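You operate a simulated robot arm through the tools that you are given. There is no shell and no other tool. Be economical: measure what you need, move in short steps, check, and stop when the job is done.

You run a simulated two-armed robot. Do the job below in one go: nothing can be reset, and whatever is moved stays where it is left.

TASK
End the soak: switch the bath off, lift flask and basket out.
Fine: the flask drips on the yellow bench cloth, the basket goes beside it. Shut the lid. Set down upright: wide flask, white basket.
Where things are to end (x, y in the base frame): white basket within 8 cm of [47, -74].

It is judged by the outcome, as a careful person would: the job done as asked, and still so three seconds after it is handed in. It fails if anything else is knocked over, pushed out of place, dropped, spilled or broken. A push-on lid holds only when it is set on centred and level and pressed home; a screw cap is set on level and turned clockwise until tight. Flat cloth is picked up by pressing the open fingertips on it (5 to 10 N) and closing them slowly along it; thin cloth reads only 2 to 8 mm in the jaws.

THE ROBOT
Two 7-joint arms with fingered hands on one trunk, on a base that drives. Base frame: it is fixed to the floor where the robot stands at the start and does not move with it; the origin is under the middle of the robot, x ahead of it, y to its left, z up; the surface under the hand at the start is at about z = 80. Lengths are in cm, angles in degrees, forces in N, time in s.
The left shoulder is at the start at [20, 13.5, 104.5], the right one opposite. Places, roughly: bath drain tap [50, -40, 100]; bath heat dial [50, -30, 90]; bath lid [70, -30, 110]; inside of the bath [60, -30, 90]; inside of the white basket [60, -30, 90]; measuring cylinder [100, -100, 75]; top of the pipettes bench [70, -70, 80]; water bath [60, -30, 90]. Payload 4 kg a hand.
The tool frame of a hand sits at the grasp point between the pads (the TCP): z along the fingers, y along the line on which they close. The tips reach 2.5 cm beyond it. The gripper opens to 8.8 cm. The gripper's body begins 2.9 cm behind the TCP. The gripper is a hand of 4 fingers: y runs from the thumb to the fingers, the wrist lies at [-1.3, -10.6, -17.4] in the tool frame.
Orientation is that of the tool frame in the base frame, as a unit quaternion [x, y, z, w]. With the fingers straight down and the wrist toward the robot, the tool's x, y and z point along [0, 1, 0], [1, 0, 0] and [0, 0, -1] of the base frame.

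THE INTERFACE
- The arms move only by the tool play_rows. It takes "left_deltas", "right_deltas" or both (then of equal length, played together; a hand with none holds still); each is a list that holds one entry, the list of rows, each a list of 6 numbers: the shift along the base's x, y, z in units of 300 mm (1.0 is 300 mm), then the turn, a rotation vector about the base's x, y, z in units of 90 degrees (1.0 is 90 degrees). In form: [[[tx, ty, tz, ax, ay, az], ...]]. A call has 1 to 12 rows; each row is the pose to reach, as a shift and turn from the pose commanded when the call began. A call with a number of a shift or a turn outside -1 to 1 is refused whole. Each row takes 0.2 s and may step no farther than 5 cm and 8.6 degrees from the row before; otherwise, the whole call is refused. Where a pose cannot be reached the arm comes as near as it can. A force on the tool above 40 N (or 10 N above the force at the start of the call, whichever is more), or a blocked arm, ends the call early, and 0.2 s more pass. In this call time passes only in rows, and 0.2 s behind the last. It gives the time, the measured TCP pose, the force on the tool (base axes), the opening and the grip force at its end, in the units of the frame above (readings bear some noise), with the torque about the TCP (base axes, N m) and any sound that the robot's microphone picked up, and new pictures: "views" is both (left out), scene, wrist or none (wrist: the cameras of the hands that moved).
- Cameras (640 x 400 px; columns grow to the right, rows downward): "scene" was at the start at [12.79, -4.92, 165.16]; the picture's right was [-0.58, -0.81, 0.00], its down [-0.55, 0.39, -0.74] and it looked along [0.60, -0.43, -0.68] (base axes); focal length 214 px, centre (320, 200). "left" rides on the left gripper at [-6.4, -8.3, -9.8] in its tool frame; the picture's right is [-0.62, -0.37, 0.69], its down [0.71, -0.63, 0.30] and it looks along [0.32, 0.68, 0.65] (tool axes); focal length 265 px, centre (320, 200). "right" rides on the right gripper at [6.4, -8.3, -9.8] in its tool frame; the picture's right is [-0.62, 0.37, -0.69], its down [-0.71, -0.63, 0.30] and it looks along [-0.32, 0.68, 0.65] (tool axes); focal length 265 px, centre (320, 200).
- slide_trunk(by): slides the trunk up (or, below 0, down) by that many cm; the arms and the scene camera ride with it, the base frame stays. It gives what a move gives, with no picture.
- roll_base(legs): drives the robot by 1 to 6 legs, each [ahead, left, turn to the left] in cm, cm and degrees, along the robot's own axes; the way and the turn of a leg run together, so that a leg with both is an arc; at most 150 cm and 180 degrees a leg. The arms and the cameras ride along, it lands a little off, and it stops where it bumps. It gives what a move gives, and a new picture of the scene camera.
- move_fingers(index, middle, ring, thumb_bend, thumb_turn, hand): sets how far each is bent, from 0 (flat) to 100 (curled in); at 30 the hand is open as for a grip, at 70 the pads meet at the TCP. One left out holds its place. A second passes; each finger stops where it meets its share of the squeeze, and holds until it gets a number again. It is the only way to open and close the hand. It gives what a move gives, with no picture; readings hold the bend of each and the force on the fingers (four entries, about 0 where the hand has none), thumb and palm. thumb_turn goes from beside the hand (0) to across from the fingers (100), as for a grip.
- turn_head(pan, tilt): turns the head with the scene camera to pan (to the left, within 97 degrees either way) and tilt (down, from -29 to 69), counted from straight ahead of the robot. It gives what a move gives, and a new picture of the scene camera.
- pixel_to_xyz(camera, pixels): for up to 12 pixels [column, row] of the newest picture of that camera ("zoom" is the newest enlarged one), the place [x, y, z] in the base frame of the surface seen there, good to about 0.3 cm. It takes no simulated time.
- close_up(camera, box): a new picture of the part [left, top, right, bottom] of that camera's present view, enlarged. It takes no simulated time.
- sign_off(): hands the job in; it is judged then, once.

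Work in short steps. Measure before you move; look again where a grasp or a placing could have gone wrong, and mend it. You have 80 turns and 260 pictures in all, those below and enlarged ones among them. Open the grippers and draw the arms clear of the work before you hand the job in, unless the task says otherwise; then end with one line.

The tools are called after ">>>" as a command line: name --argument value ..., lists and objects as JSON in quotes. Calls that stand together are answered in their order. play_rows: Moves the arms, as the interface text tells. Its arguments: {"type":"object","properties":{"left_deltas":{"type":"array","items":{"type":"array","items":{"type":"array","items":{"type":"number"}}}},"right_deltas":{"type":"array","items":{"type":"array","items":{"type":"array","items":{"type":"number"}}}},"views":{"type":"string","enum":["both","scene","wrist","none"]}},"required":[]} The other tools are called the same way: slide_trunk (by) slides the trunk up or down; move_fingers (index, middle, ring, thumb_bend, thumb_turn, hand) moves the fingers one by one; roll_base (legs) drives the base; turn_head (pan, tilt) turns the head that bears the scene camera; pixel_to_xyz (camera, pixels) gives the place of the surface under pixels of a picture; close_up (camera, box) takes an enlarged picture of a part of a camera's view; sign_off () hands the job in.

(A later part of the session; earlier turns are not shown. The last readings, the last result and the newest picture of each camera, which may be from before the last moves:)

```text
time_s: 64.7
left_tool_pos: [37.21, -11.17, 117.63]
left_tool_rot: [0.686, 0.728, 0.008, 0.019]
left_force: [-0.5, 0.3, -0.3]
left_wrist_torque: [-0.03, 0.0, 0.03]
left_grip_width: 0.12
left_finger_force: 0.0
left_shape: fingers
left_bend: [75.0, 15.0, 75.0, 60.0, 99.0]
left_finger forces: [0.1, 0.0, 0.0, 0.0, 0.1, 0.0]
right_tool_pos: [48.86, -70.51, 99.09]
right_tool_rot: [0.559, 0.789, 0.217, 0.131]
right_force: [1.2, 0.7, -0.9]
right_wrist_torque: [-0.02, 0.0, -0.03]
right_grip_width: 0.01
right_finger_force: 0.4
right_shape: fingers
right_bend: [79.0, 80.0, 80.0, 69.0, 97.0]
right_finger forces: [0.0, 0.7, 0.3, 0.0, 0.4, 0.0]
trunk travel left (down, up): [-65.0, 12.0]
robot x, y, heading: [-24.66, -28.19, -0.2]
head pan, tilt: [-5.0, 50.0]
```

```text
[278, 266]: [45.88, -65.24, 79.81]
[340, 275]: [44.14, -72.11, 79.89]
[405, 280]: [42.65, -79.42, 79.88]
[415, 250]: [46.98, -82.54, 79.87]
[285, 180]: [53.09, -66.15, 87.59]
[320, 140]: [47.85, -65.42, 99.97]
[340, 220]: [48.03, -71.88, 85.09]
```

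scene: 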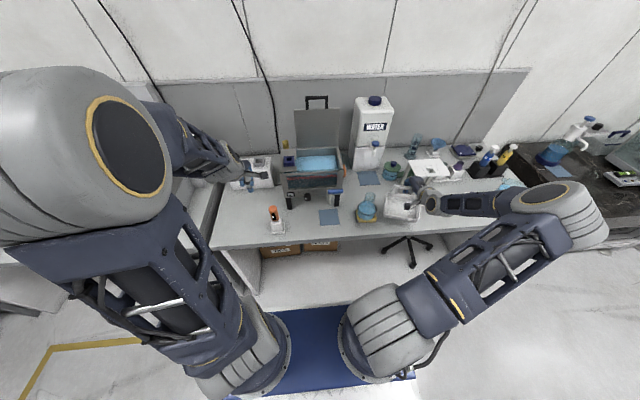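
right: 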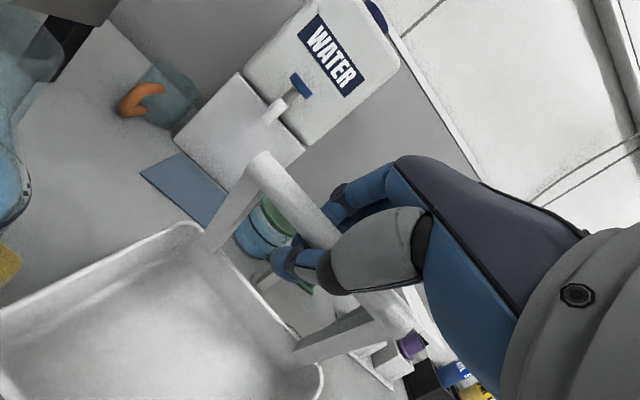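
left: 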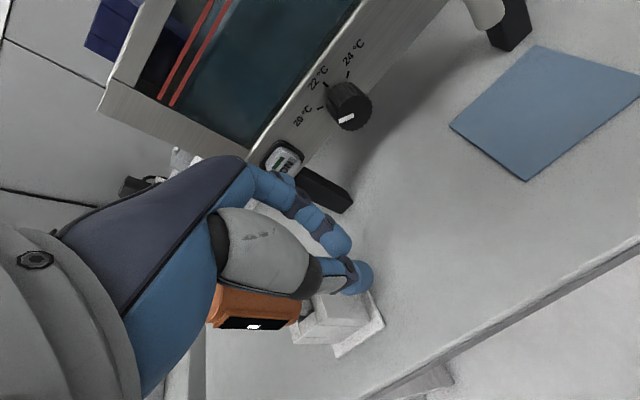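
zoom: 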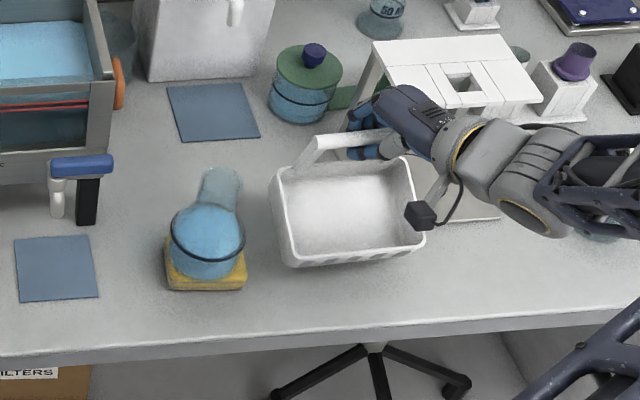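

Now squared. Lower gently while easing forward, watching force.

>>> play_rows --right_deltas '[[[0, 0.015, -0.05, 0, 0, 0], [0, 0.025, -0.09, 0, 0, 0], [0.01, 0.025, -0.12, 0, 0, 0], [0.025, 0.025, -0.15, 0, 0, 0], [0.04, 0.025, -0.175, 0, 0, 0]]]' --views "wrist"

>>> close_up --camera "scene" --box '[340, 150, 450, 250]'

>>> pixel_to_xyz --camera "zoom" --pixels '[[300, 262], [300, 250], [400, 250], [280, 180], [320, 145], [340, 220], [405, 170], [295, 180]]'

```text
time_s: 65.9
left_tool_pos: [37.1, -11.04, 117.71]
left_tool_rot: [0.685, 0.728, 0.008, 0.018]
left_force: [0.1, 0.1, -0.7]
left_wrist_torque: [0.0, -0.01, 0.05]
left_grip_width: 0.12
left_finger_force: 0.1
left_shape: fingers
left_bend: [75.0, 15.0, 75.0, 60.0, 99.0]
left_finger forces: [0.1, 0.0, 0.0, 0.0, 0.0, 0.0]
right_tool_pos: [50.1, -69.81, 93.89]
right_tool_rot: [0.559, 0.789, 0.217, 0.132]
right_force: [0.0, 1.3, -1.1]
right_wrist_torque: [0.01, -0.01, 0.0]
right_grip_width: 0.0
right_finger_force: 0.7
right_shape: fingers
right_bend: [79.0, 80.0, 80.0, 69.0, 97.0]
right_finger forces: [0.1, 0.2, 0.2, 0.1, 0.1, 0.0]
trunk travel left (down, up): [-65.0, 12.0]
robot x, y, heading: [-25.07, -28.25, -0.0]
head pan, tilt: [-5.0, 50.0]
```

right: 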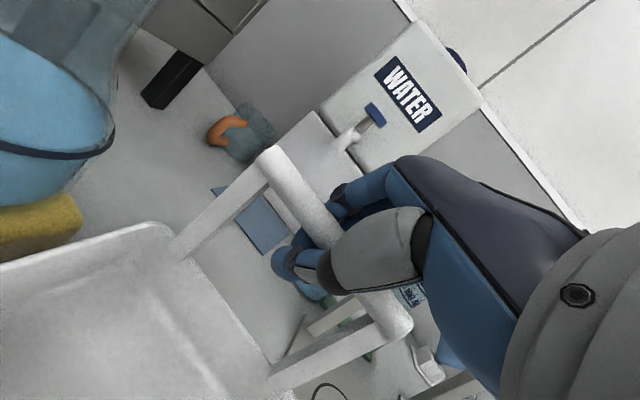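

```text
4.00 times, centred on (395, 200) of scene
```

zoom: 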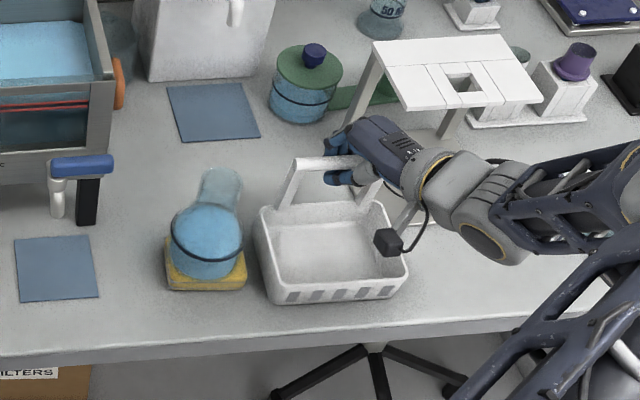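

```text
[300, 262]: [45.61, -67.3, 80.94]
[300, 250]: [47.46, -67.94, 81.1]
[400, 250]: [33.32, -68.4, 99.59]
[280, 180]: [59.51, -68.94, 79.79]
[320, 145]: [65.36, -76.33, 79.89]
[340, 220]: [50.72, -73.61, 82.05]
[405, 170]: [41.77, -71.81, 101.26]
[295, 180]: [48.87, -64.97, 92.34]
```

Basket floor reads 81–82: almost flat on the bench. Lower another 1 cm.

>>> play_rows --right_deltas '[[[0.01, 0, -0.015, 0, 0, 0], [0.015, 0, -0.03, 0, 0, 0], [0.02, 0, -0.045, 0, 0, 0]]]' --views "wrist"

>>> close_up --camera "scene" --box '[360, 170, 430, 240]'

>>> pixel_to_xyz --camera "zoom" --pixels '[[200, 330], [200, 200], [330, 310], [290, 250], [180, 260], [330, 240], [150, 240], [160, 370], [380, 360]]'

```text
time_s: 66.7
left_tool_pos: [37.23, -11.08, 117.71]
left_tool_rot: [0.686, 0.727, 0.008, 0.019]
left_force: [0.1, -0.1, 0.0]
left_wrist_torque: [0.01, -0.02, 0.03]
left_grip_width: 0.16
left_finger_force: 0.1
left_shape: fingers
left_bend: [75.0, 15.0, 75.0, 60.0, 99.0]
left_finger forces: [0.0, 0.0, 0.0, 0.0, 0.1, 0.0]
right_tool_pos: [50.71, -69.73, 92.63]
right_tool_rot: [0.559, 0.789, 0.218, 0.133]
right_force: [-0.8, -0.1, 0.7]
right_wrist_torque: [0.02, 0.01, 0.01]
right_grip_width: 0.0
right_finger_force: 0.0
right_shape: fingers
right_bend: [79.0, 80.0, 80.0, 69.0, 97.0]
right_finger forces: [0.0, 0.1, 0.0, 0.1, 0.0, 0.0]
trunk travel left (down, up): [-65.0, 12.0]
robot x, y, heading: [-24.43, -27.54, -0.1]
head pan, tilt: [-5.0, 50.0]
```

right: 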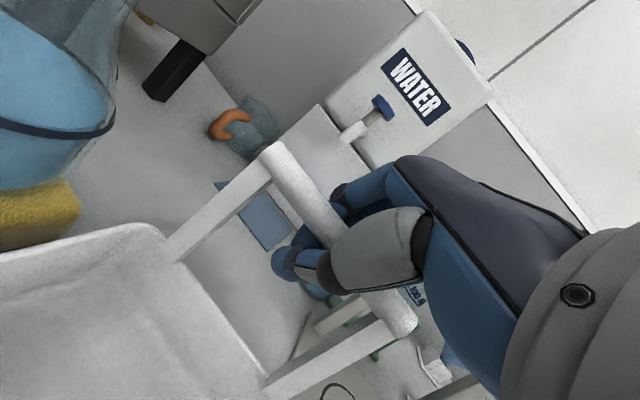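

```text
5.71 times, centred on (395, 205) of scene
```

zoom: 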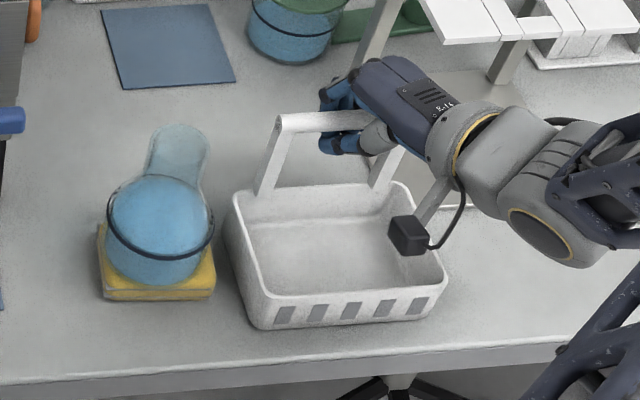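

```text
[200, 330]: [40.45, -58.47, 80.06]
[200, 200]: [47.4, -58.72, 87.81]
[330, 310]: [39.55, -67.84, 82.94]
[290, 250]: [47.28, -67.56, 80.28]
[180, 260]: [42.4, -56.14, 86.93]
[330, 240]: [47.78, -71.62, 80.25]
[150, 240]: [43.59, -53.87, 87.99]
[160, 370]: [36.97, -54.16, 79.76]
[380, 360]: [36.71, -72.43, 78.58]
```

Basket is level. Measure its rim corners to judge its centre.

>>> pixel_to_xyz --camera "zoom" --pixels '[[266, 297], [442, 280], [238, 197], [330, 293], [275, 325], [420, 315], [265, 190], [385, 180], [340, 115], [283, 118]]'

```text
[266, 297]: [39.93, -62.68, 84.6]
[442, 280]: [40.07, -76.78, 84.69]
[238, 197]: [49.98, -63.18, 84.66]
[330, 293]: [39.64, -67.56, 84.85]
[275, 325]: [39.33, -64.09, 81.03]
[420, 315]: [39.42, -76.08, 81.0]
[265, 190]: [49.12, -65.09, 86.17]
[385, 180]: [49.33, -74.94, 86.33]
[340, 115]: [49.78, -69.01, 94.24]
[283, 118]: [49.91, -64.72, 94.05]
```

Centre ≈ (45,−69.8), square and level — good. Open the hand to the pre-shape and withdraw backwards along the tool axis.

>>> move_fingers --hand "right" --index 48 --middle 48 --ring 48 --thumb_bend 38

>>> play_rows --right_deltas '[[[-0.02, -0.007, 0.037, 0, 0, 0], [-0.045, -0.015, 0.083, 0, 0, 0], [-0.09, -0.03, 0.167, 0, 0, 0], [-0.14, -0.05, 0.26, 0, 0, 0], [-0.17, -0.06, 0.38, 0, 0, 0], [-0.17, -0.06, 0.52, 0, 0, 0]]]' --views "both"

>>> close_up --camera "scene" --box '[340, 150, 450, 250]'

```text
time_s: 67.7
left_tool_pos: [37.21, -11.1, 117.67]
left_tool_rot: [0.686, 0.727, 0.008, 0.018]
left_force: [0.6, 0.6, -0.7]
left_wrist_torque: [0.03, 0.02, -0.03]
left_grip_width: 0.15
left_finger_force: 0.0
left_shape: fingers
left_bend: [75.0, 15.0, 75.0, 60.0, 99.0]
left_finger forces: [0.1, 0.1, 0.1, 0.0, 0.0, 0.1]
right_tool_pos: [50.71, -69.68, 92.55]
right_tool_rot: [0.559, 0.789, 0.217, 0.133]
right_force: [0.8, -0.2, 0.1]
right_wrist_torque: [0.0, 0.01, 0.0]
right_grip_width: 5.65
right_finger_force: 0.0
right_shape: fingers
right_bend: [48.0, 48.0, 48.0, 38.0, 97.0]
right_finger forces: [0.0, 0.0, 0.0, 0.1, 0.0, 0.0]
trunk travel left (down, up): [-65.0, 12.0]
robot x, y, heading: [-24.77, -28.08, -0.1]
head pan, tilt: [-5.0, 50.0]
```

```text
time_s: 69.1
left_tool_pos: [37.18, -11.08, 117.65]
left_tool_rot: [0.686, 0.727, 0.008, 0.017]
left_force: [0.1, 0.5, 0.0]
left_wrist_torque: [-0.02, -0.01, 0.02]
left_grip_width: 0.15
left_finger_force: 0.1
left_shape: fingers
left_bend: [75.0, 15.0, 75.0, 60.0, 99.0]
left_finger forces: [0.1, 0.1, 0.0, 0.0, 0.0, 0.0]
right_tool_pos: [45.63, -71.42, 107.92]
right_tool_rot: [0.559, 0.79, 0.217, 0.131]
right_force: [0.9, 0.4, -0.5]
right_wrist_torque: [0.02, 0.04, 0.01]
right_grip_width: 5.64
right_finger_force: 0.0
right_shape: fingers
right_bend: [48.0, 48.0, 48.0, 38.0, 97.0]
right_finger forces: [0.0, 0.0, 0.0, 0.0, 0.0, 0.1]
trunk travel left (down, up): [-65.0, 12.0]
robot x, y, heading: [-24.59, -27.8, -0.1]
head pan, tilt: [-5.0, 50.0]
```

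scene: 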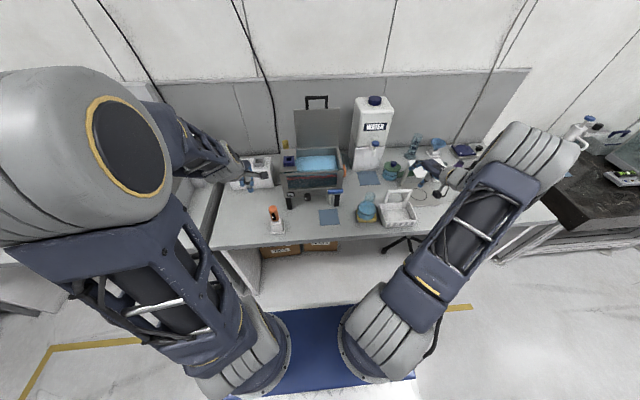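
right: 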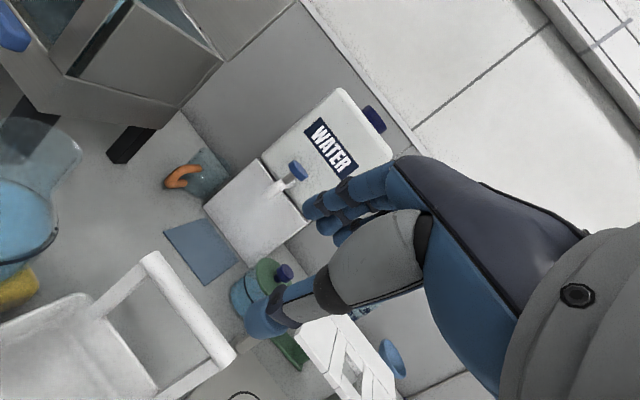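

```text
4.00 times, centred on (395, 200) of scene
```

zoom: 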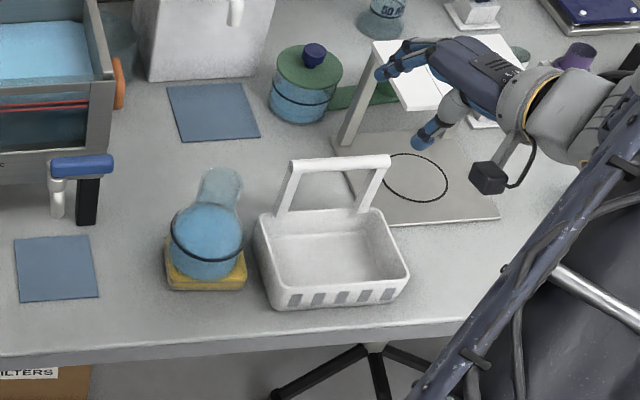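

Both items stand well. Now the lid: its loop handle bar is at about (73.5,−35,126). Raise the right hand, undo its yaw, then drive 15 cm forward.

>>> play_rows --right_deltas '[[[0, 0, 0.12, 0, 0, -0.03], [0, 0.02, 0.25, 0, 0, -0.06], [0, 0.06, 0.38, 0, 0, -0.1], [0, 0.12, 0.5, 0, 0, -0.13], [0, 0.2, 0.62, 0, 0, -0.16], [0, 0.28, 0.74, 0, 0, -0.19], [0, 0.36, 0.84, 0, 0, -0.22], [0, 0.46, 0.9, 0, 0, -0.22]]]' --views "none"

>>> roll_base --legs '[[14, 0, 0]]'

>>> close_up --camera "scene" --box '[270, 80, 370, 180]'

```text
time_s: 70.9
left_tool_pos: [37.1, -11.11, 117.8]
left_tool_rot: [0.686, 0.727, 0.007, 0.018]
left_force: [0.6, -0.6, 0.0]
left_wrist_torque: [0.0, 0.01, 0.0]
left_grip_width: 0.12
left_finger_force: 0.0
left_shape: fingers
left_bend: [75.0, 15.0, 75.0, 60.0, 99.0]
left_finger forces: [0.0, 0.0, 0.0, 0.1, 0.0, 0.0]
right_tool_pos: [45.2, -57.82, 134.95]
right_tool_rot: [0.687, 0.681, 0.191, 0.168]
right_force: [1.1, 0.0, -0.3]
right_wrist_torque: [0.01, 0.0, 0.01]
right_grip_width: 5.68
right_finger_force: 0.1
right_shape: fingers
right_bend: [48.0, 48.0, 48.0, 38.0, 97.0]
right_finger forces: [0.1, 0.0, 0.0, 0.0, 0.1, 0.1]
trunk travel left (down, up): [-65.0, 12.0]
robot x, y, heading: [-24.45, -28.3, -0.5]
head pan, tilt: [-5.0, 50.0]
```

```text
time_s: 72.3
left_tool_pos: [51.25, -10.97, 117.67]
left_tool_rot: [0.686, 0.727, 0.008, 0.019]
left_force: [0.4, 0.2, -0.2]
left_wrist_torque: [0.05, 0.02, -0.02]
left_grip_width: 0.13
left_finger_force: 0.0
left_shape: fingers
left_bend: [75.0, 15.0, 75.0, 60.0, 99.0]
left_finger forces: [0.0, 0.0, 0.0, 0.0, 0.0, 0.0]
right_tool_pos: [59.3, -57.61, 134.88]
right_tool_rot: [0.686, 0.682, 0.191, 0.167]
right_force: [0.7, -0.9, 0.4]
right_wrist_torque: [0.0, 0.0, -0.01]
right_grip_width: 5.65
right_finger_force: 0.1
right_shape: fingers
right_bend: [48.0, 48.0, 48.0, 38.0, 97.0]
right_finger forces: [0.0, 0.0, 0.0, 0.1, 0.1, 0.0]
trunk travel left (down, up): [-65.0, 12.0]
robot x, y, heading: [-10.76, -28.18, 0.0]
head pan, tilt: [-5.0, 50.0]
```

scene: 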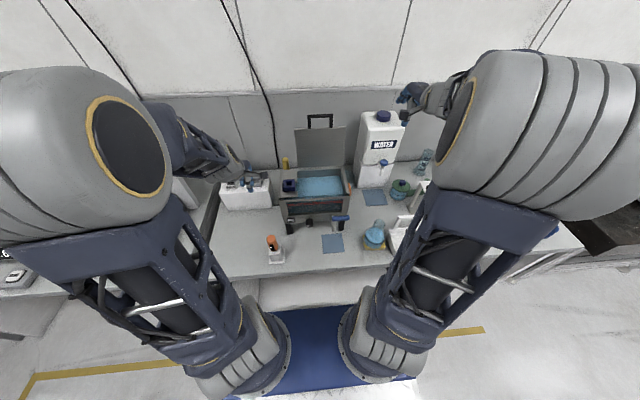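

```text
4.00 times, centred on (320, 130) of scene
```

zoom: 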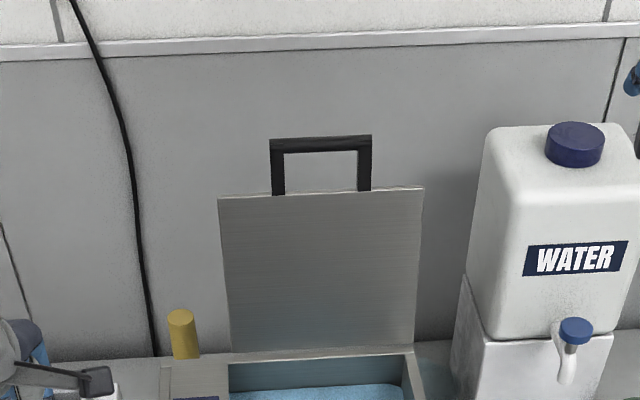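

Measure handle bar, its legs and the lid edges.

>>> pixel_to_xyz --camera "zoom" --pixels '[[320, 144], [276, 145], [368, 142], [277, 180], [365, 178], [320, 194], [222, 200], [420, 192], [320, 300], [228, 340], [412, 335], [321, 138]]'

```text
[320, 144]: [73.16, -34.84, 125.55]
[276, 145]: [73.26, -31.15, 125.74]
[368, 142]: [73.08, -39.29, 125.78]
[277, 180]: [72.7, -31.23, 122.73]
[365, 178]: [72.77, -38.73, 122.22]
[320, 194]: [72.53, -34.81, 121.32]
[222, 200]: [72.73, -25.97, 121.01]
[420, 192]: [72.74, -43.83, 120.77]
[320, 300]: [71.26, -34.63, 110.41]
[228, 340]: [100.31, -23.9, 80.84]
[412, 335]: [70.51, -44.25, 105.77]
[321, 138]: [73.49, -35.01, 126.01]
```

Bar at (73.4,−35.0,125.7), inner opening y −31.7…−38.6. Lift the ring finger out of the way and go to pre-grasp.

>>> move_fingers --hand "right" --index 50 --middle 50 --ring 5 --thumb_bend 38

>>> play_rows --right_deltas '[[[0.05, 0.12, 0, 0, 0, 0], [0.1, 0.25, 0, 0, 0, 0], [0.16, 0.38, 0, 0, 0, 0], [0.22, 0.51, -0.02, 0, 0, 0], [0.28, 0.64, -0.04, 0, 0, 0], [0.34, 0.745, -0.06, 0, 0, 0]]]' --views "both"

>>> close_up --camera "scene" --box '[270, 70, 370, 170]'

```text
time_s: 73.3
left_tool_pos: [51.24, -10.94, 117.71]
left_tool_rot: [0.685, 0.728, 0.008, 0.018]
left_force: [0.1, -0.9, -0.2]
left_wrist_torque: [0.01, 0.06, -0.01]
left_grip_width: 0.14
left_finger_force: 0.0
left_shape: fingers
left_bend: [75.0, 15.0, 75.0, 60.0, 99.0]
left_finger forces: [0.0, 0.0, 0.1, 0.0, 0.0, 0.0]
right_tool_pos: [59.39, -57.55, 134.97]
right_tool_rot: [0.687, 0.68, 0.191, 0.168]
right_force: [-0.5, 0.3, -0.1]
right_wrist_torque: [-0.03, 0.02, -0.01]
right_grip_width: 5.48
right_finger_force: 0.1
right_shape: fingers
right_bend: [50.0, 50.0, 5.0, 38.0, 97.0]
right_finger forces: [0.0, 0.0, 0.1, 0.1, 0.1, 0.0]
trunk travel left (down, up): [-65.0, 12.0]
robot x, y, heading: [-10.73, -27.64, -0.1]
head pan, tilt: [-5.0, 50.0]
```

```text
time_s: 74.7
left_tool_pos: [51.2, -11.05, 117.59]
left_tool_rot: [0.686, 0.728, 0.009, 0.018]
left_force: [0.0, 0.2, -0.7]
left_wrist_torque: [-0.01, 0.0, 0.0]
left_grip_width: 0.14
left_finger_force: 0.1
left_shape: fingers
left_bend: [75.0, 15.0, 75.0, 60.0, 99.0]
left_finger forces: [0.0, 0.0, 0.1, 0.0, 0.0, 0.0]
right_tool_pos: [69.81, -35.25, 133.29]
right_tool_rot: [0.686, 0.681, 0.192, 0.168]
right_force: [-0.3, -0.3, 0.8]
right_wrist_torque: [0.01, 0.01, -0.01]
right_grip_width: 5.44
right_finger_force: 0.1
right_shape: fingers
right_bend: [50.0, 50.0, 5.0, 38.0, 97.0]
right_finger forces: [0.0, 0.0, 0.0, 0.1, 0.1, 0.0]
trunk travel left (down, up): [-65.0, 12.0]
robot x, y, heading: [-10.43, -28.06, -0.0]
head pan, tilt: [-5.0, 50.0]
```

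scene: 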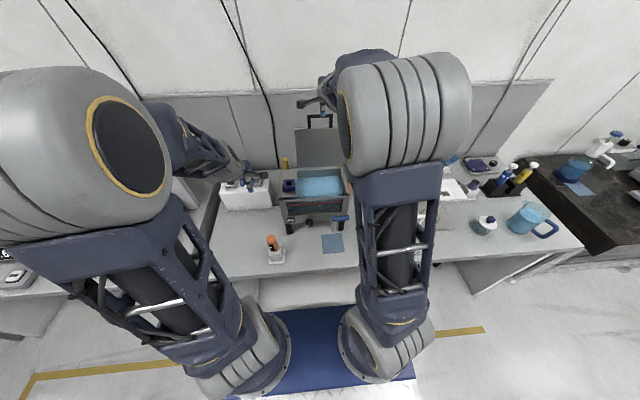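
right: 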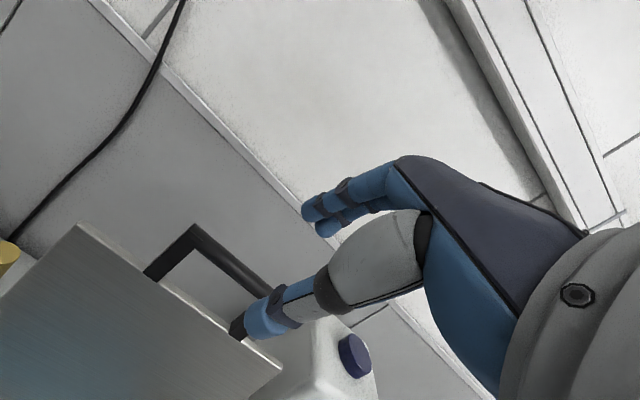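

```text
4.00 times, centred on (320, 120) of scene
```

zoom: 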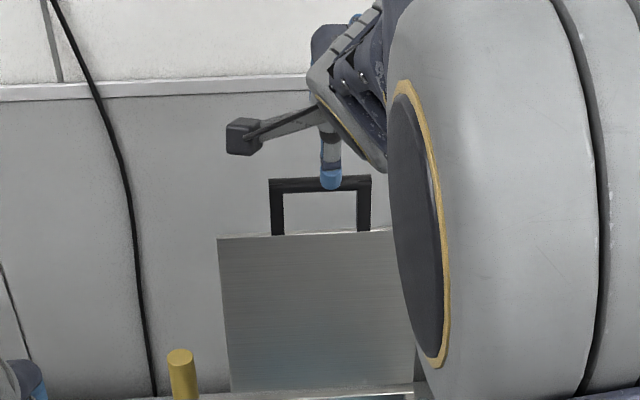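

Aligned (thumb centred on the bar). Advance along the tool axis to bring the bar into the grip.

>>> play_rows --right_deltas '[[[0.033, 0.002, -0.066, 0, 0, 0], [0.066, 0.004, -0.132, 0, 0, 0], [0.1, 0.006, -0.198, 0, 0, 0], [0.13, 0.008, -0.262, 0, 0, 0]]]' --views "wrist"

>>> close_up --camera "scene" --box '[270, 70, 370, 170]'

```text
time_s: 75.7
left_tool_pos: [51.17, -10.99, 117.57]
left_tool_rot: [0.686, 0.728, 0.008, 0.019]
left_force: [0.0, -0.9, 0.3]
left_wrist_torque: [0.01, 0.01, 0.02]
left_grip_width: 0.15
left_finger_force: 0.0
left_shape: fingers
left_bend: [75.0, 15.0, 75.0, 60.0, 99.0]
left_finger forces: [0.0, 0.0, 0.0, 0.0, 0.0, 0.0]
right_tool_pos: [73.69, -35.02, 125.39]
right_tool_rot: [0.687, 0.681, 0.191, 0.167]
right_force: [-0.3, 0.4, 0.0]
right_wrist_torque: [0.01, 0.0, -0.02]
right_grip_width: 5.45
right_finger_force: 0.0
right_shape: fingers
right_bend: [50.0, 50.0, 5.0, 38.0, 97.0]
right_finger forces: [0.0, 0.0, 0.0, 0.1, 0.0, 0.0]
trunk travel left (down, up): [-65.0, 12.0]
robot x, y, heading: [-10.55, -28.03, 0.3]
head pan, tilt: [-5.0, 50.0]
```

right: 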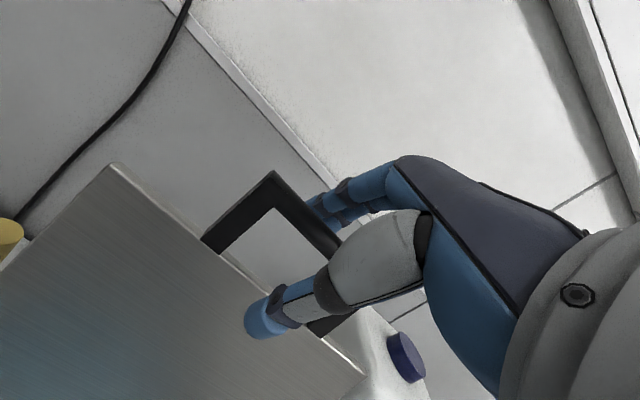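

```text
4.00 times, centred on (320, 120) of scene
```

zoom: 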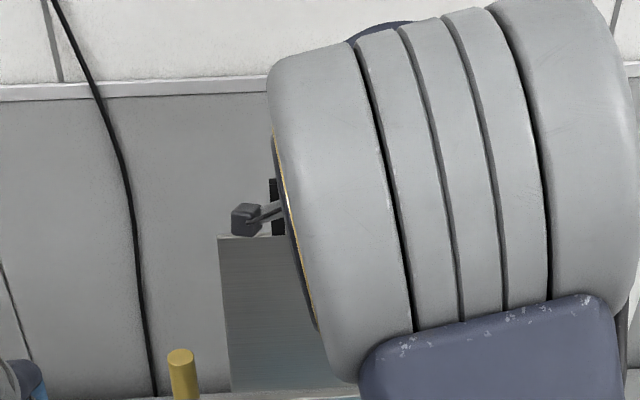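

The bar is between fingers and thumb. Close index, middle and thumb around it.

>>> move_fingers --hand "right" --index 75 --middle 75 --thumb_bend 66

>>> close_up --camera "right" --box '[160, 120, 480, 380]'

```text
time_s: 76.7
left_tool_pos: [51.17, -11.04, 117.62]
left_tool_rot: [0.685, 0.728, 0.008, 0.018]
left_force: [1.0, 0.6, -0.6]
left_wrist_torque: [-0.01, 0.02, -0.02]
left_grip_width: 0.16
left_finger_force: 0.1
left_shape: fingers
left_bend: [75.0, 15.0, 75.0, 60.0, 99.0]
left_finger forces: [0.0, 0.0, 0.0, 0.0, 0.0, 0.0]
right_tool_pos: [73.71, -35.1, 125.41]
right_tool_rot: [0.686, 0.682, 0.191, 0.167]
right_force: [0.5, -0.3, 0.2]
right_wrist_torque: [-0.02, 0.0, -0.01]
right_grip_width: 0.0
right_finger_force: 0.1
right_shape: fingers
right_bend: [75.0, 75.0, 5.0, 65.0, 97.0]
right_finger forces: [0.7, 0.1, 0.0, 0.0, 0.0, 0.1]
trunk travel left (down, up): [-65.0, 12.0]
robot x, y, heading: [-10.4, -28.1, 0.0]
head pan, tilt: [-5.0, 50.0]
```

```text
1.54 times, centred on (320, 250) of right
```

zoom: 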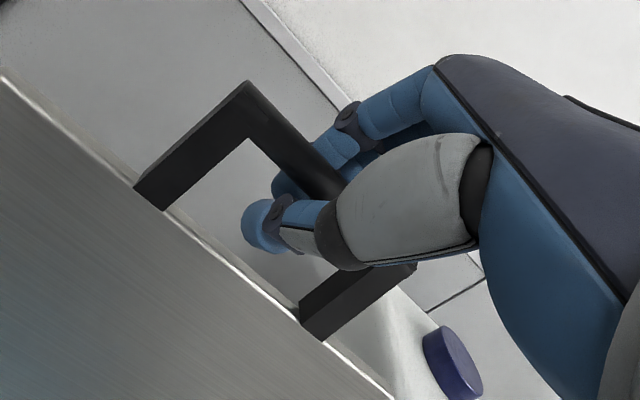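

Caged, but finishing the arc from here would fold the arm too tightly. The lid is stable as is, so I let go, retract, back the base 14 cm and re-approach.

>>> move_fingers --hand "right" --index 50 --middle 50 --thumb_bend 38

>>> play_rows --right_deltas '[[[-0.033, 0, 0.066, 0, 0, 0], [-0.066, 0, 0.132, 0, 0, 0], [-0.1, 0, 0.198, 0, 0, 0], [-0.13, 0, 0.262, 0, 0, 0]]]' --views "none"

>>> roll_base --legs '[[-14, 0, 0]]'

>>> play_rows --right_deltas '[[[0.11, 0, 0, 0, 0, 0], [0.22, 0, 0, 0, 0, 0], [0.33, 0, 0, 0, 0, 0], [0.44, 0, 0, 0, 0, 0]]]' --views "wrist"

```text
time_s: 77.7
left_tool_pos: [51.17, -11.05, 117.56]
left_tool_rot: [0.686, 0.728, 0.008, 0.018]
left_force: [-0.7, -0.7, 0.4]
left_wrist_torque: [-0.04, -0.01, 0.02]
left_grip_width: 0.12
left_finger_force: 0.1
left_shape: fingers
left_bend: [75.0, 15.0, 75.0, 60.0, 99.0]
left_finger forces: [0.0, 0.0, 0.0, 0.0, 0.0, 0.0]
right_tool_pos: [73.56, -34.99, 125.27]
right_tool_rot: [0.687, 0.681, 0.191, 0.168]
right_force: [-0.2, 0.3, -0.5]
right_wrist_torque: [0.0, -0.01, 0.02]
right_grip_width: 5.44
right_finger_force: 0.0
right_shape: fingers
right_bend: [50.0, 50.0, 5.0, 38.0, 97.0]
right_finger forces: [0.1, 0.1, 0.0, 0.0, 0.0, 0.0]
trunk travel left (down, up): [-65.0, 12.0]
robot x, y, heading: [-10.56, -27.74, 0.2]
head pan, tilt: [-5.0, 50.0]
```

```text
time_s: 78.7
left_tool_pos: [51.27, -11.09, 117.67]
left_tool_rot: [0.685, 0.728, 0.008, 0.018]
left_force: [0.2, -0.3, -0.5]
left_wrist_torque: [0.01, 0.01, 0.0]
left_grip_width: 0.14
left_finger_force: 0.1
left_shape: fingers
left_bend: [75.0, 15.0, 75.0, 60.0, 99.0]
left_finger forces: [0.1, 0.0, 0.0, 0.0, 0.1, 0.0]
right_tool_pos: [69.58, -35.12, 133.15]
right_tool_rot: [0.687, 0.681, 0.191, 0.167]
right_force: [0.1, -0.3, -0.5]
right_wrist_torque: [0.0, 0.0, 0.03]
right_grip_width: 5.4
right_finger_force: 0.1
right_shape: fingers
right_bend: [50.0, 50.0, 5.0, 38.0, 97.0]
right_finger forces: [0.0, 0.0, 0.0, 0.0, 0.0, 0.1]
trunk travel left (down, up): [-65.0, 12.0]
robot x, y, heading: [-10.86, -27.96, 0.2]
head pan, tilt: [-5.0, 50.0]
```

```text
time_s: 80.0
left_tool_pos: [37.07, -10.93, 117.55]
left_tool_rot: [0.685, 0.728, 0.008, 0.019]
left_force: [-0.5, -0.4, 0.2]
left_wrist_torque: [0.0, 0.0, 0.01]
left_grip_width: 0.12
left_finger_force: 0.1
left_shape: fingers
left_bend: [75.0, 15.0, 75.0, 60.0, 99.0]
left_finger forces: [0.0, 0.0, 0.0, 0.1, 0.1, 0.0]
right_tool_pos: [55.53, -35.09, 133.27]
right_tool_rot: [0.685, 0.682, 0.192, 0.167]
right_force: [-0.1, 0.1, 0.0]
right_wrist_torque: [-0.01, -0.04, 0.0]
right_grip_width: 5.43
right_finger_force: 0.1
right_shape: fingers
right_bend: [50.0, 50.0, 5.0, 38.0, 97.0]
right_finger forces: [0.0, 0.1, 0.0, 0.0, 0.0, 0.0]
trunk travel left (down, up): [-65.0, 12.0]
robot x, y, heading: [-24.63, -28.02, -0.1]
head pan, tilt: [-5.0, 50.0]
```

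scene: 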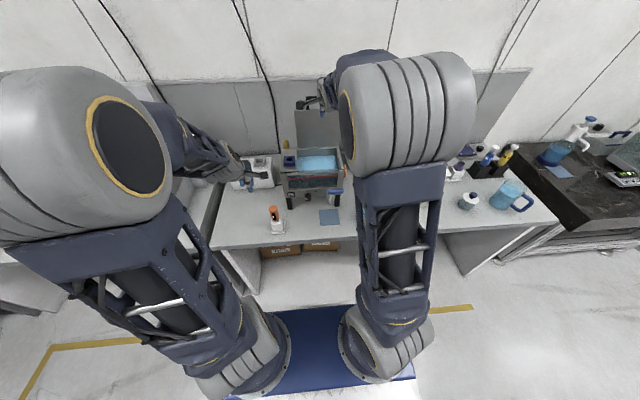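

```text
time_s: 81.0
left_tool_pos: [37.05, -10.92, 117.72]
left_tool_rot: [0.686, 0.728, 0.008, 0.018]
left_force: [-0.6, -0.1, -0.8]
left_wrist_torque: [0.03, -0.04, -0.01]
left_grip_width: 0.12
left_finger_force: 0.1
left_shape: fingers
left_bend: [75.0, 15.0, 75.0, 60.0, 99.0]
left_finger forces: [0.0, 0.1, 0.0, 0.0, 0.0, 0.0]
right_tool_pos: [68.69, -35.19, 133.15]
right_tool_rot: [0.686, 0.681, 0.191, 0.168]
right_force: [0.3, 0.4, 0.5]
right_wrist_torque: [0.0, -0.02, 0.0]
right_grip_width: 5.41
right_finger_force: 0.0
right_shape: fingers
right_bend: [50.0, 50.0, 5.0, 38.0, 97.0]
right_finger forces: [0.0, 0.0, 0.0, 0.1, 0.0, 0.0]
trunk travel left (down, up): [-65.0, 12.0]
robot x, y, heading: [-24.47, -28.06, -0.2]
head pan, tilt: [-5.0, 50.0]
```

right: 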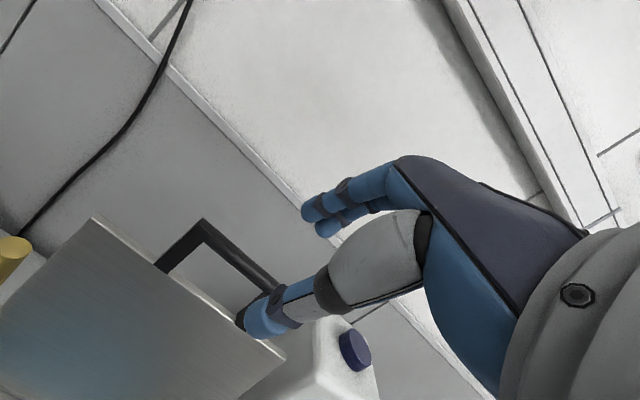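

Reach is fine here. Now at (68.7,−35.2,133.2): advance to (73.6,−35,125.4) and close around the bar.

>>> play_rows --right_deltas '[[[0.04, 0.002, -0.04, 0, 0, 0], [0.08, 0.004, -0.11, 0, 0, 0], [0.12, 0.006, -0.18, 0, 0, 0], [0.165, 0.008, -0.26, 0, 0, 0]]]' --views "none"

>>> move_fingers --hand "right" --index 75 --middle 75 --thumb_bend 66

>>> close_up --camera "right" --box '[160, 120, 480, 380]'

```text
time_s: 82.0
left_tool_pos: [37.07, -10.99, 117.65]
left_tool_rot: [0.685, 0.728, 0.008, 0.018]
left_force: [-0.2, 1.1, -0.6]
left_wrist_torque: [-0.03, 0.01, 0.01]
left_grip_width: 0.15
left_finger_force: 0.1
left_shape: fingers
left_bend: [75.0, 15.0, 75.0, 60.0, 99.0]
left_finger forces: [0.1, 0.1, 0.0, 0.1, 0.0, 0.1]
right_tool_pos: [73.51, -34.8, 125.52]
right_tool_rot: [0.685, 0.682, 0.192, 0.168]
right_force: [0.4, 0.0, -0.1]
right_wrist_torque: [0.0, -0.02, -0.02]
right_grip_width: 5.43
right_finger_force: 0.0
right_shape: fingers
right_bend: [50.0, 50.0, 5.0, 38.0, 97.0]
right_finger forces: [0.1, 0.0, 0.0, 0.0, 0.1, 0.0]
trunk travel left (down, up): [-65.0, 12.0]
robot x, y, heading: [-24.59, -28.16, -0.1]
head pan, tilt: [-5.0, 50.0]
```

```text
time_s: 83.0
left_tool_pos: [37.26, -10.99, 117.7]
left_tool_rot: [0.685, 0.729, 0.009, 0.019]
left_force: [0.2, 0.0, -0.4]
left_wrist_torque: [0.02, 0.01, 0.0]
left_grip_width: 0.15
left_finger_force: 0.0
left_shape: fingers
left_bend: [75.0, 15.0, 75.0, 60.0, 99.0]
left_finger forces: [0.1, 0.1, 0.0, 0.0, 0.0, 0.0]
right_tool_pos: [73.64, -34.78, 125.4]
right_tool_rot: [0.686, 0.682, 0.192, 0.167]
right_force: [0.5, 0.2, -0.3]
right_wrist_torque: [-0.01, -0.01, -0.02]
right_grip_width: 0.01
right_finger_force: 0.5
right_shape: fingers
right_bend: [75.0, 75.0, 5.0, 65.0, 97.0]
right_finger forces: [0.2, 0.0, 0.0, 0.0, 0.1, 0.0]
trunk travel left (down, up): [-65.0, 12.0]
robot x, y, heading: [-25.21, -27.91, 0.2]
head pan, tilt: [-5.0, 50.0]
```

```text
1.54 times, centred on (320, 250) of right
```

zoom: 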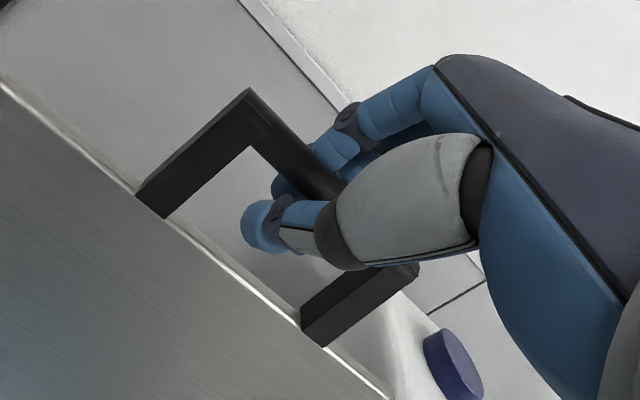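

Caged again. Swing the lid along its hinge arc (hinge ≈ (70.5,104.4), radius 21.5 cm), first 32°.

>>> play_rows --right_deltas '[[[-0.05, 0, 0.005, 0, 0.01, 0], [-0.097, 0, 0.007, 0, 0.03, 0], [-0.147, 0, 0.004, 0, 0.05, 0], [-0.197, 0, 0.0, 0, 0.07, 0], [-0.247, 0, -0.01, 0, 0.09, 0], [-0.295, 0, -0.022, 0, 0.11, 0], [-0.343, 0, -0.038, 0, 0.13, 0], [-0.388, 0, -0.055, 0, 0.15, 0]]]' --views "both"

>>> close_up --camera "scene" --box '[270, 90, 370, 190]'

```text
time_s: 84.8
left_tool_pos: [37.13, -10.98, 117.65]
left_tool_rot: [0.685, 0.728, 0.007, 0.018]
left_force: [-0.5, -0.2, -0.4]
left_wrist_torque: [-0.02, 0.03, -0.02]
left_grip_width: 0.17
left_finger_force: 0.0
left_shape: fingers
left_bend: [75.0, 15.0, 75.0, 60.0, 99.0]
left_finger forces: [0.0, 0.0, 0.0, 0.1, 0.1, 0.1]
right_tool_pos: [61.91, -34.8, 123.66]
right_tool_rot: [0.704, 0.697, 0.108, 0.086]
right_force: [1.9, 0.7, 0.0]
right_wrist_torque: [0.0, 0.02, 0.04]
right_grip_width: 0.0
right_finger_force: 0.9
right_shape: fingers
right_bend: [75.0, 75.0, 5.0, 65.0, 97.0]
right_finger forces: [0.9, 0.0, 0.1, 0.1, 0.1, 0.0]
trunk travel left (down, up): [-65.0, 12.0]
robot x, y, heading: [-24.68, -27.87, -0.1]
head pan, tilt: [-5.0, 50.0]
```

scene: 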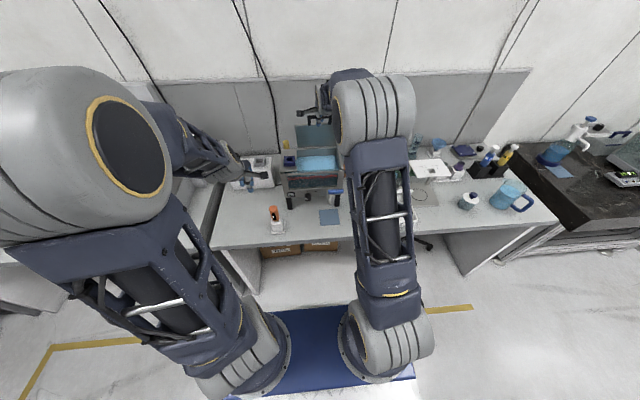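
right: 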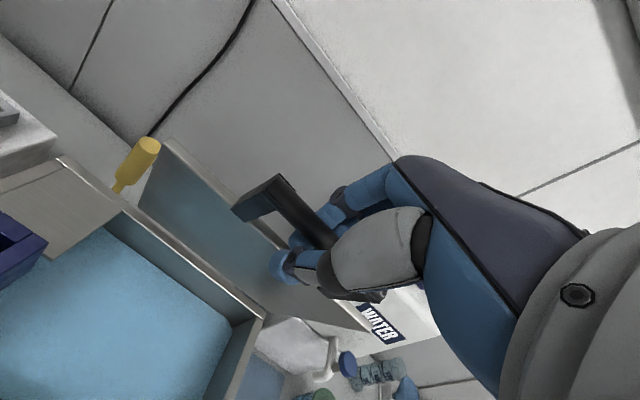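

```text
4.00 times, centred on (320, 140) of scene
```

zoom: 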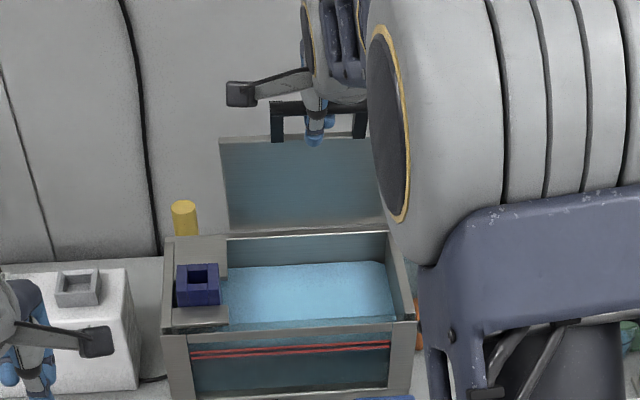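

The lid follows. Continue the arc to about 154°.

>>> play_rows --right_deltas '[[[-0.045, 0, -0.023, 0, 0.015, 0], [-0.088, 0, -0.048, 0, 0.03, 0], [-0.13, 0, -0.075, 0, 0.045, 0], [-0.168, 0, -0.105, 0, 0.06, 0], [-0.206, 0, -0.138, 0, 0.075, 0], [-0.242, 0, -0.175, 0, 0.09, 0], [-0.273, 0, -0.214, 0, 0.11, 0], [-0.302, 0, -0.255, 0, 0.13, 0], [-0.328, 0, -0.298, 0, 0.15, 0], [-0.352, 0, -0.342, 0, 0.17, 0]]]' --views "both"

>>> close_up --camera "scene" --box '[270, 90, 370, 190]'

```text
time_s: 87.0
left_tool_pos: [37.23, -10.96, 117.65]
left_tool_rot: [0.686, 0.728, 0.008, 0.019]
left_force: [-0.2, -0.4, 0.6]
left_wrist_torque: [0.01, 0.03, -0.01]
left_grip_width: 0.12
left_finger_force: 0.1
left_shape: fingers
left_bend: [75.0, 15.0, 75.0, 60.0, 99.0]
left_finger forces: [0.0, 0.0, 0.0, 0.0, 0.0, 0.0]
right_tool_pos: [51.39, -34.84, 113.44]
right_tool_rot: [0.712, 0.702, 0.014, -0.008]
right_force: [1.7, -1.3, -0.4]
right_wrist_torque: [0.01, 0.02, 0.0]
right_grip_width: 0.0
right_finger_force: 1.4
right_shape: fingers
right_bend: [75.0, 75.0, 5.0, 66.0, 97.0]
right_finger forces: [1.9, 0.4, 0.0, 0.1, 0.0, 0.0]
trunk travel left (down, up): [-65.0, 12.0]
robot x, y, heading: [-24.6, -27.8, -0.0]
head pan, tilt: [-5.0, 50.0]
```

scene: 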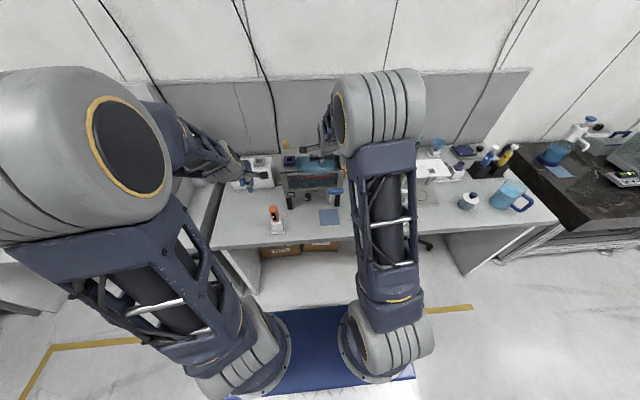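
right: 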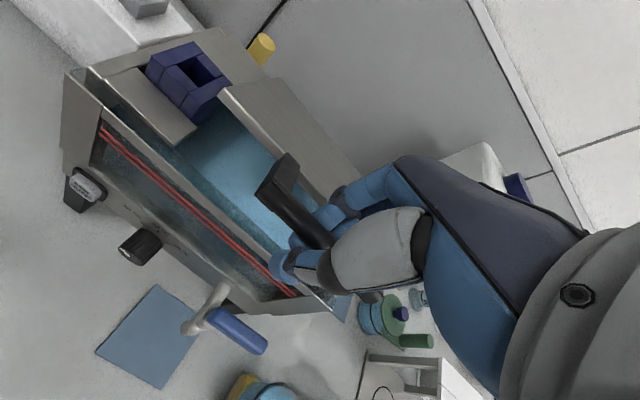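

```text
4.00 times, centred on (320, 140) of scene
```

zoom: 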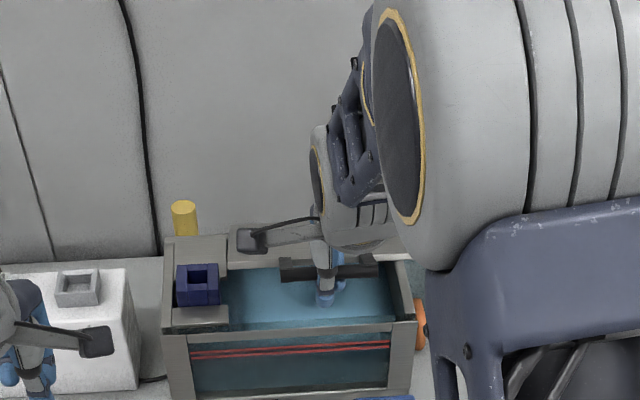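

Lid is about 25° open. Continue down gently to near closed.

>>> play_rows --right_deltas '[[[-0.02, 0, -0.047, 0, 0, 0], [-0.038, 0, -0.093, 0, 0, 0], [-0.052, 0, -0.142, 0, 0, 0], [-0.063, 0, -0.19, 0, 0, 0], [-0.068, 0, -0.215, 0, 0, 0], [-0.07, 0, -0.24, 0, 0, 0]]]' --views "wrist"

>>> close_up --camera "scene" --box '[270, 120, 370, 210]'

```text
time_s: 88.4
left_tool_pos: [37.17, -10.89, 117.67]
left_tool_rot: [0.685, 0.728, 0.008, 0.018]
left_force: [-0.4, 0.7, 0.1]
left_wrist_torque: [0.0, 0.03, 0.02]
left_grip_width: 0.14
left_finger_force: 0.1
left_shape: fingers
left_bend: [75.0, 15.0, 75.0, 60.0, 99.0]
left_finger forces: [0.0, 0.0, 0.0, 0.0, 0.0, 0.1]
right_tool_pos: [49.16, -34.69, 106.31]
right_tool_rot: [0.712, 0.702, 0.014, -0.007]
right_force: [-4.2, 0.3, 4.5]
right_wrist_torque: [-0.29, -0.73, -0.12]
right_grip_width: 0.03
right_finger_force: 7.6
right_shape: fingers
right_bend: [75.0, 75.0, 3.0, 66.0, 97.0]
right_finger forces: [4.2, 0.8, 9.2, 0.0, 0.0, 0.0]
trunk travel left (down, up): [-65.0, 12.0]
robot x, y, heading: [-25.12, -27.89, -0.1]
head pan, tilt: [-5.0, 50.0]
```

right: 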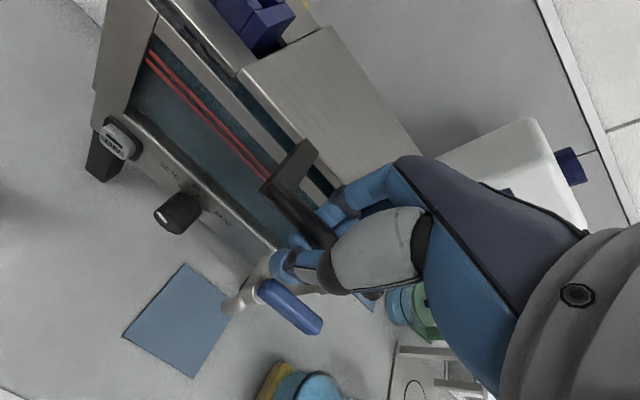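

```text
4.44 times, centred on (320, 165) of scene
```

zoom: 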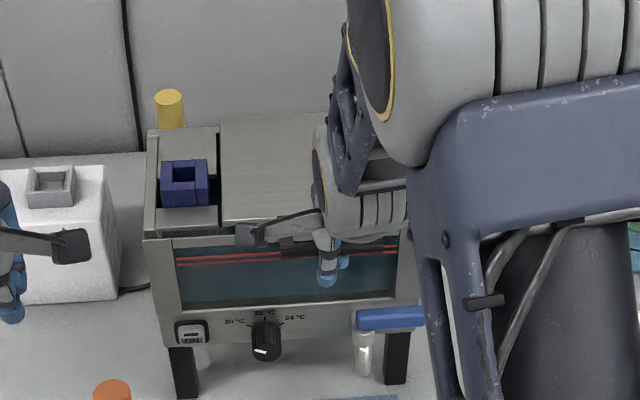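

Ring finger touches the lid top; lid almost shut. Measure the lid height.

>>> pixel_to_xyz --camera "zoom" --pixels '[[235, 215], [300, 205], [230, 130], [310, 120], [290, 215], [185, 225], [230, 235], [300, 245], [260, 170]]'

```text
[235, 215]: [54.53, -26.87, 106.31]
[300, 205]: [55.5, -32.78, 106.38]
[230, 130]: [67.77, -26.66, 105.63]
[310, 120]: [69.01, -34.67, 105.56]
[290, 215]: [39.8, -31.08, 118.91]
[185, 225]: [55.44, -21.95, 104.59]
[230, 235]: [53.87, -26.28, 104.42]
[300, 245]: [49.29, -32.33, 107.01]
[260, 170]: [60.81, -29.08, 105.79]
```

About 0.8 cm remains at the front. Press down a bit more.

>>> play_rows --right_deltas '[[[0, 0, -0.012, 0, 0, 0], [0, 0, -0.024, 0, 0, 0], [0, 0, -0.034, 0, 0, 0]]]' --views "none"

>>> close_up --camera "scene" --box '[270, 120, 370, 210]'

>>> pixel_to_xyz --camera "zoom" --pixels '[[235, 215], [300, 205], [230, 130], [310, 120], [260, 170], [230, 235]]'

```text
time_s: 89.2
left_tool_pos: [37.19, -10.96, 117.61]
left_tool_rot: [0.684, 0.729, 0.008, 0.017]
left_force: [-0.3, -0.1, 0.2]
left_wrist_torque: [-0.02, 0.0, 0.03]
left_grip_width: 0.16
left_finger_force: 0.1
left_shape: fingers
left_bend: [75.0, 15.0, 75.0, 60.0, 99.0]
left_finger forces: [0.0, 0.0, 0.0, 0.0, 0.0, 0.0]
right_tool_pos: [49.28, -34.93, 105.16]
right_tool_rot: [0.712, 0.702, 0.015, -0.008]
right_force: [-12.5, 1.8, 7.1]
right_wrist_torque: [-0.45, -1.38, -0.33]
right_grip_width: 0.0
right_finger_force: 13.1
right_shape: fingers
right_bend: [74.0, 74.0, 2.0, 66.0, 97.0]
right_finger forces: [5.7, 3.1, 17.3, 0.1, 0.1, 0.0]
trunk travel left (down, up): [-65.0, 12.0]
robot x, y, heading: [-24.98, -28.15, -0.1]
head pan, tilt: [-5.0, 50.0]
```

```text
4.44 times, centred on (320, 165) of scene
```

zoom: 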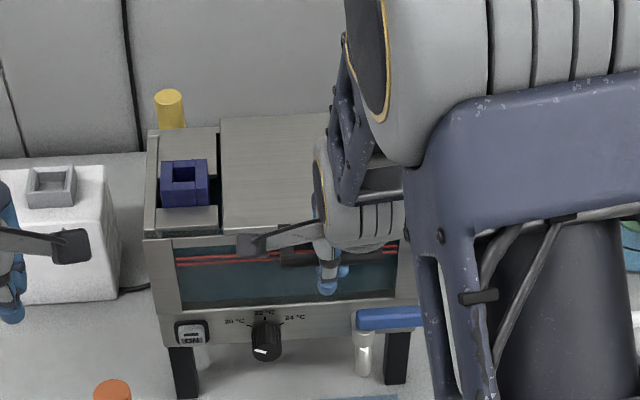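

```text
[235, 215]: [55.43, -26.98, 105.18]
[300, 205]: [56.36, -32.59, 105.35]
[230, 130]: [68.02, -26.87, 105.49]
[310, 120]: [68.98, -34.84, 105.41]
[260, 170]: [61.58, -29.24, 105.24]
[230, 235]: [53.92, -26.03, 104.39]
```

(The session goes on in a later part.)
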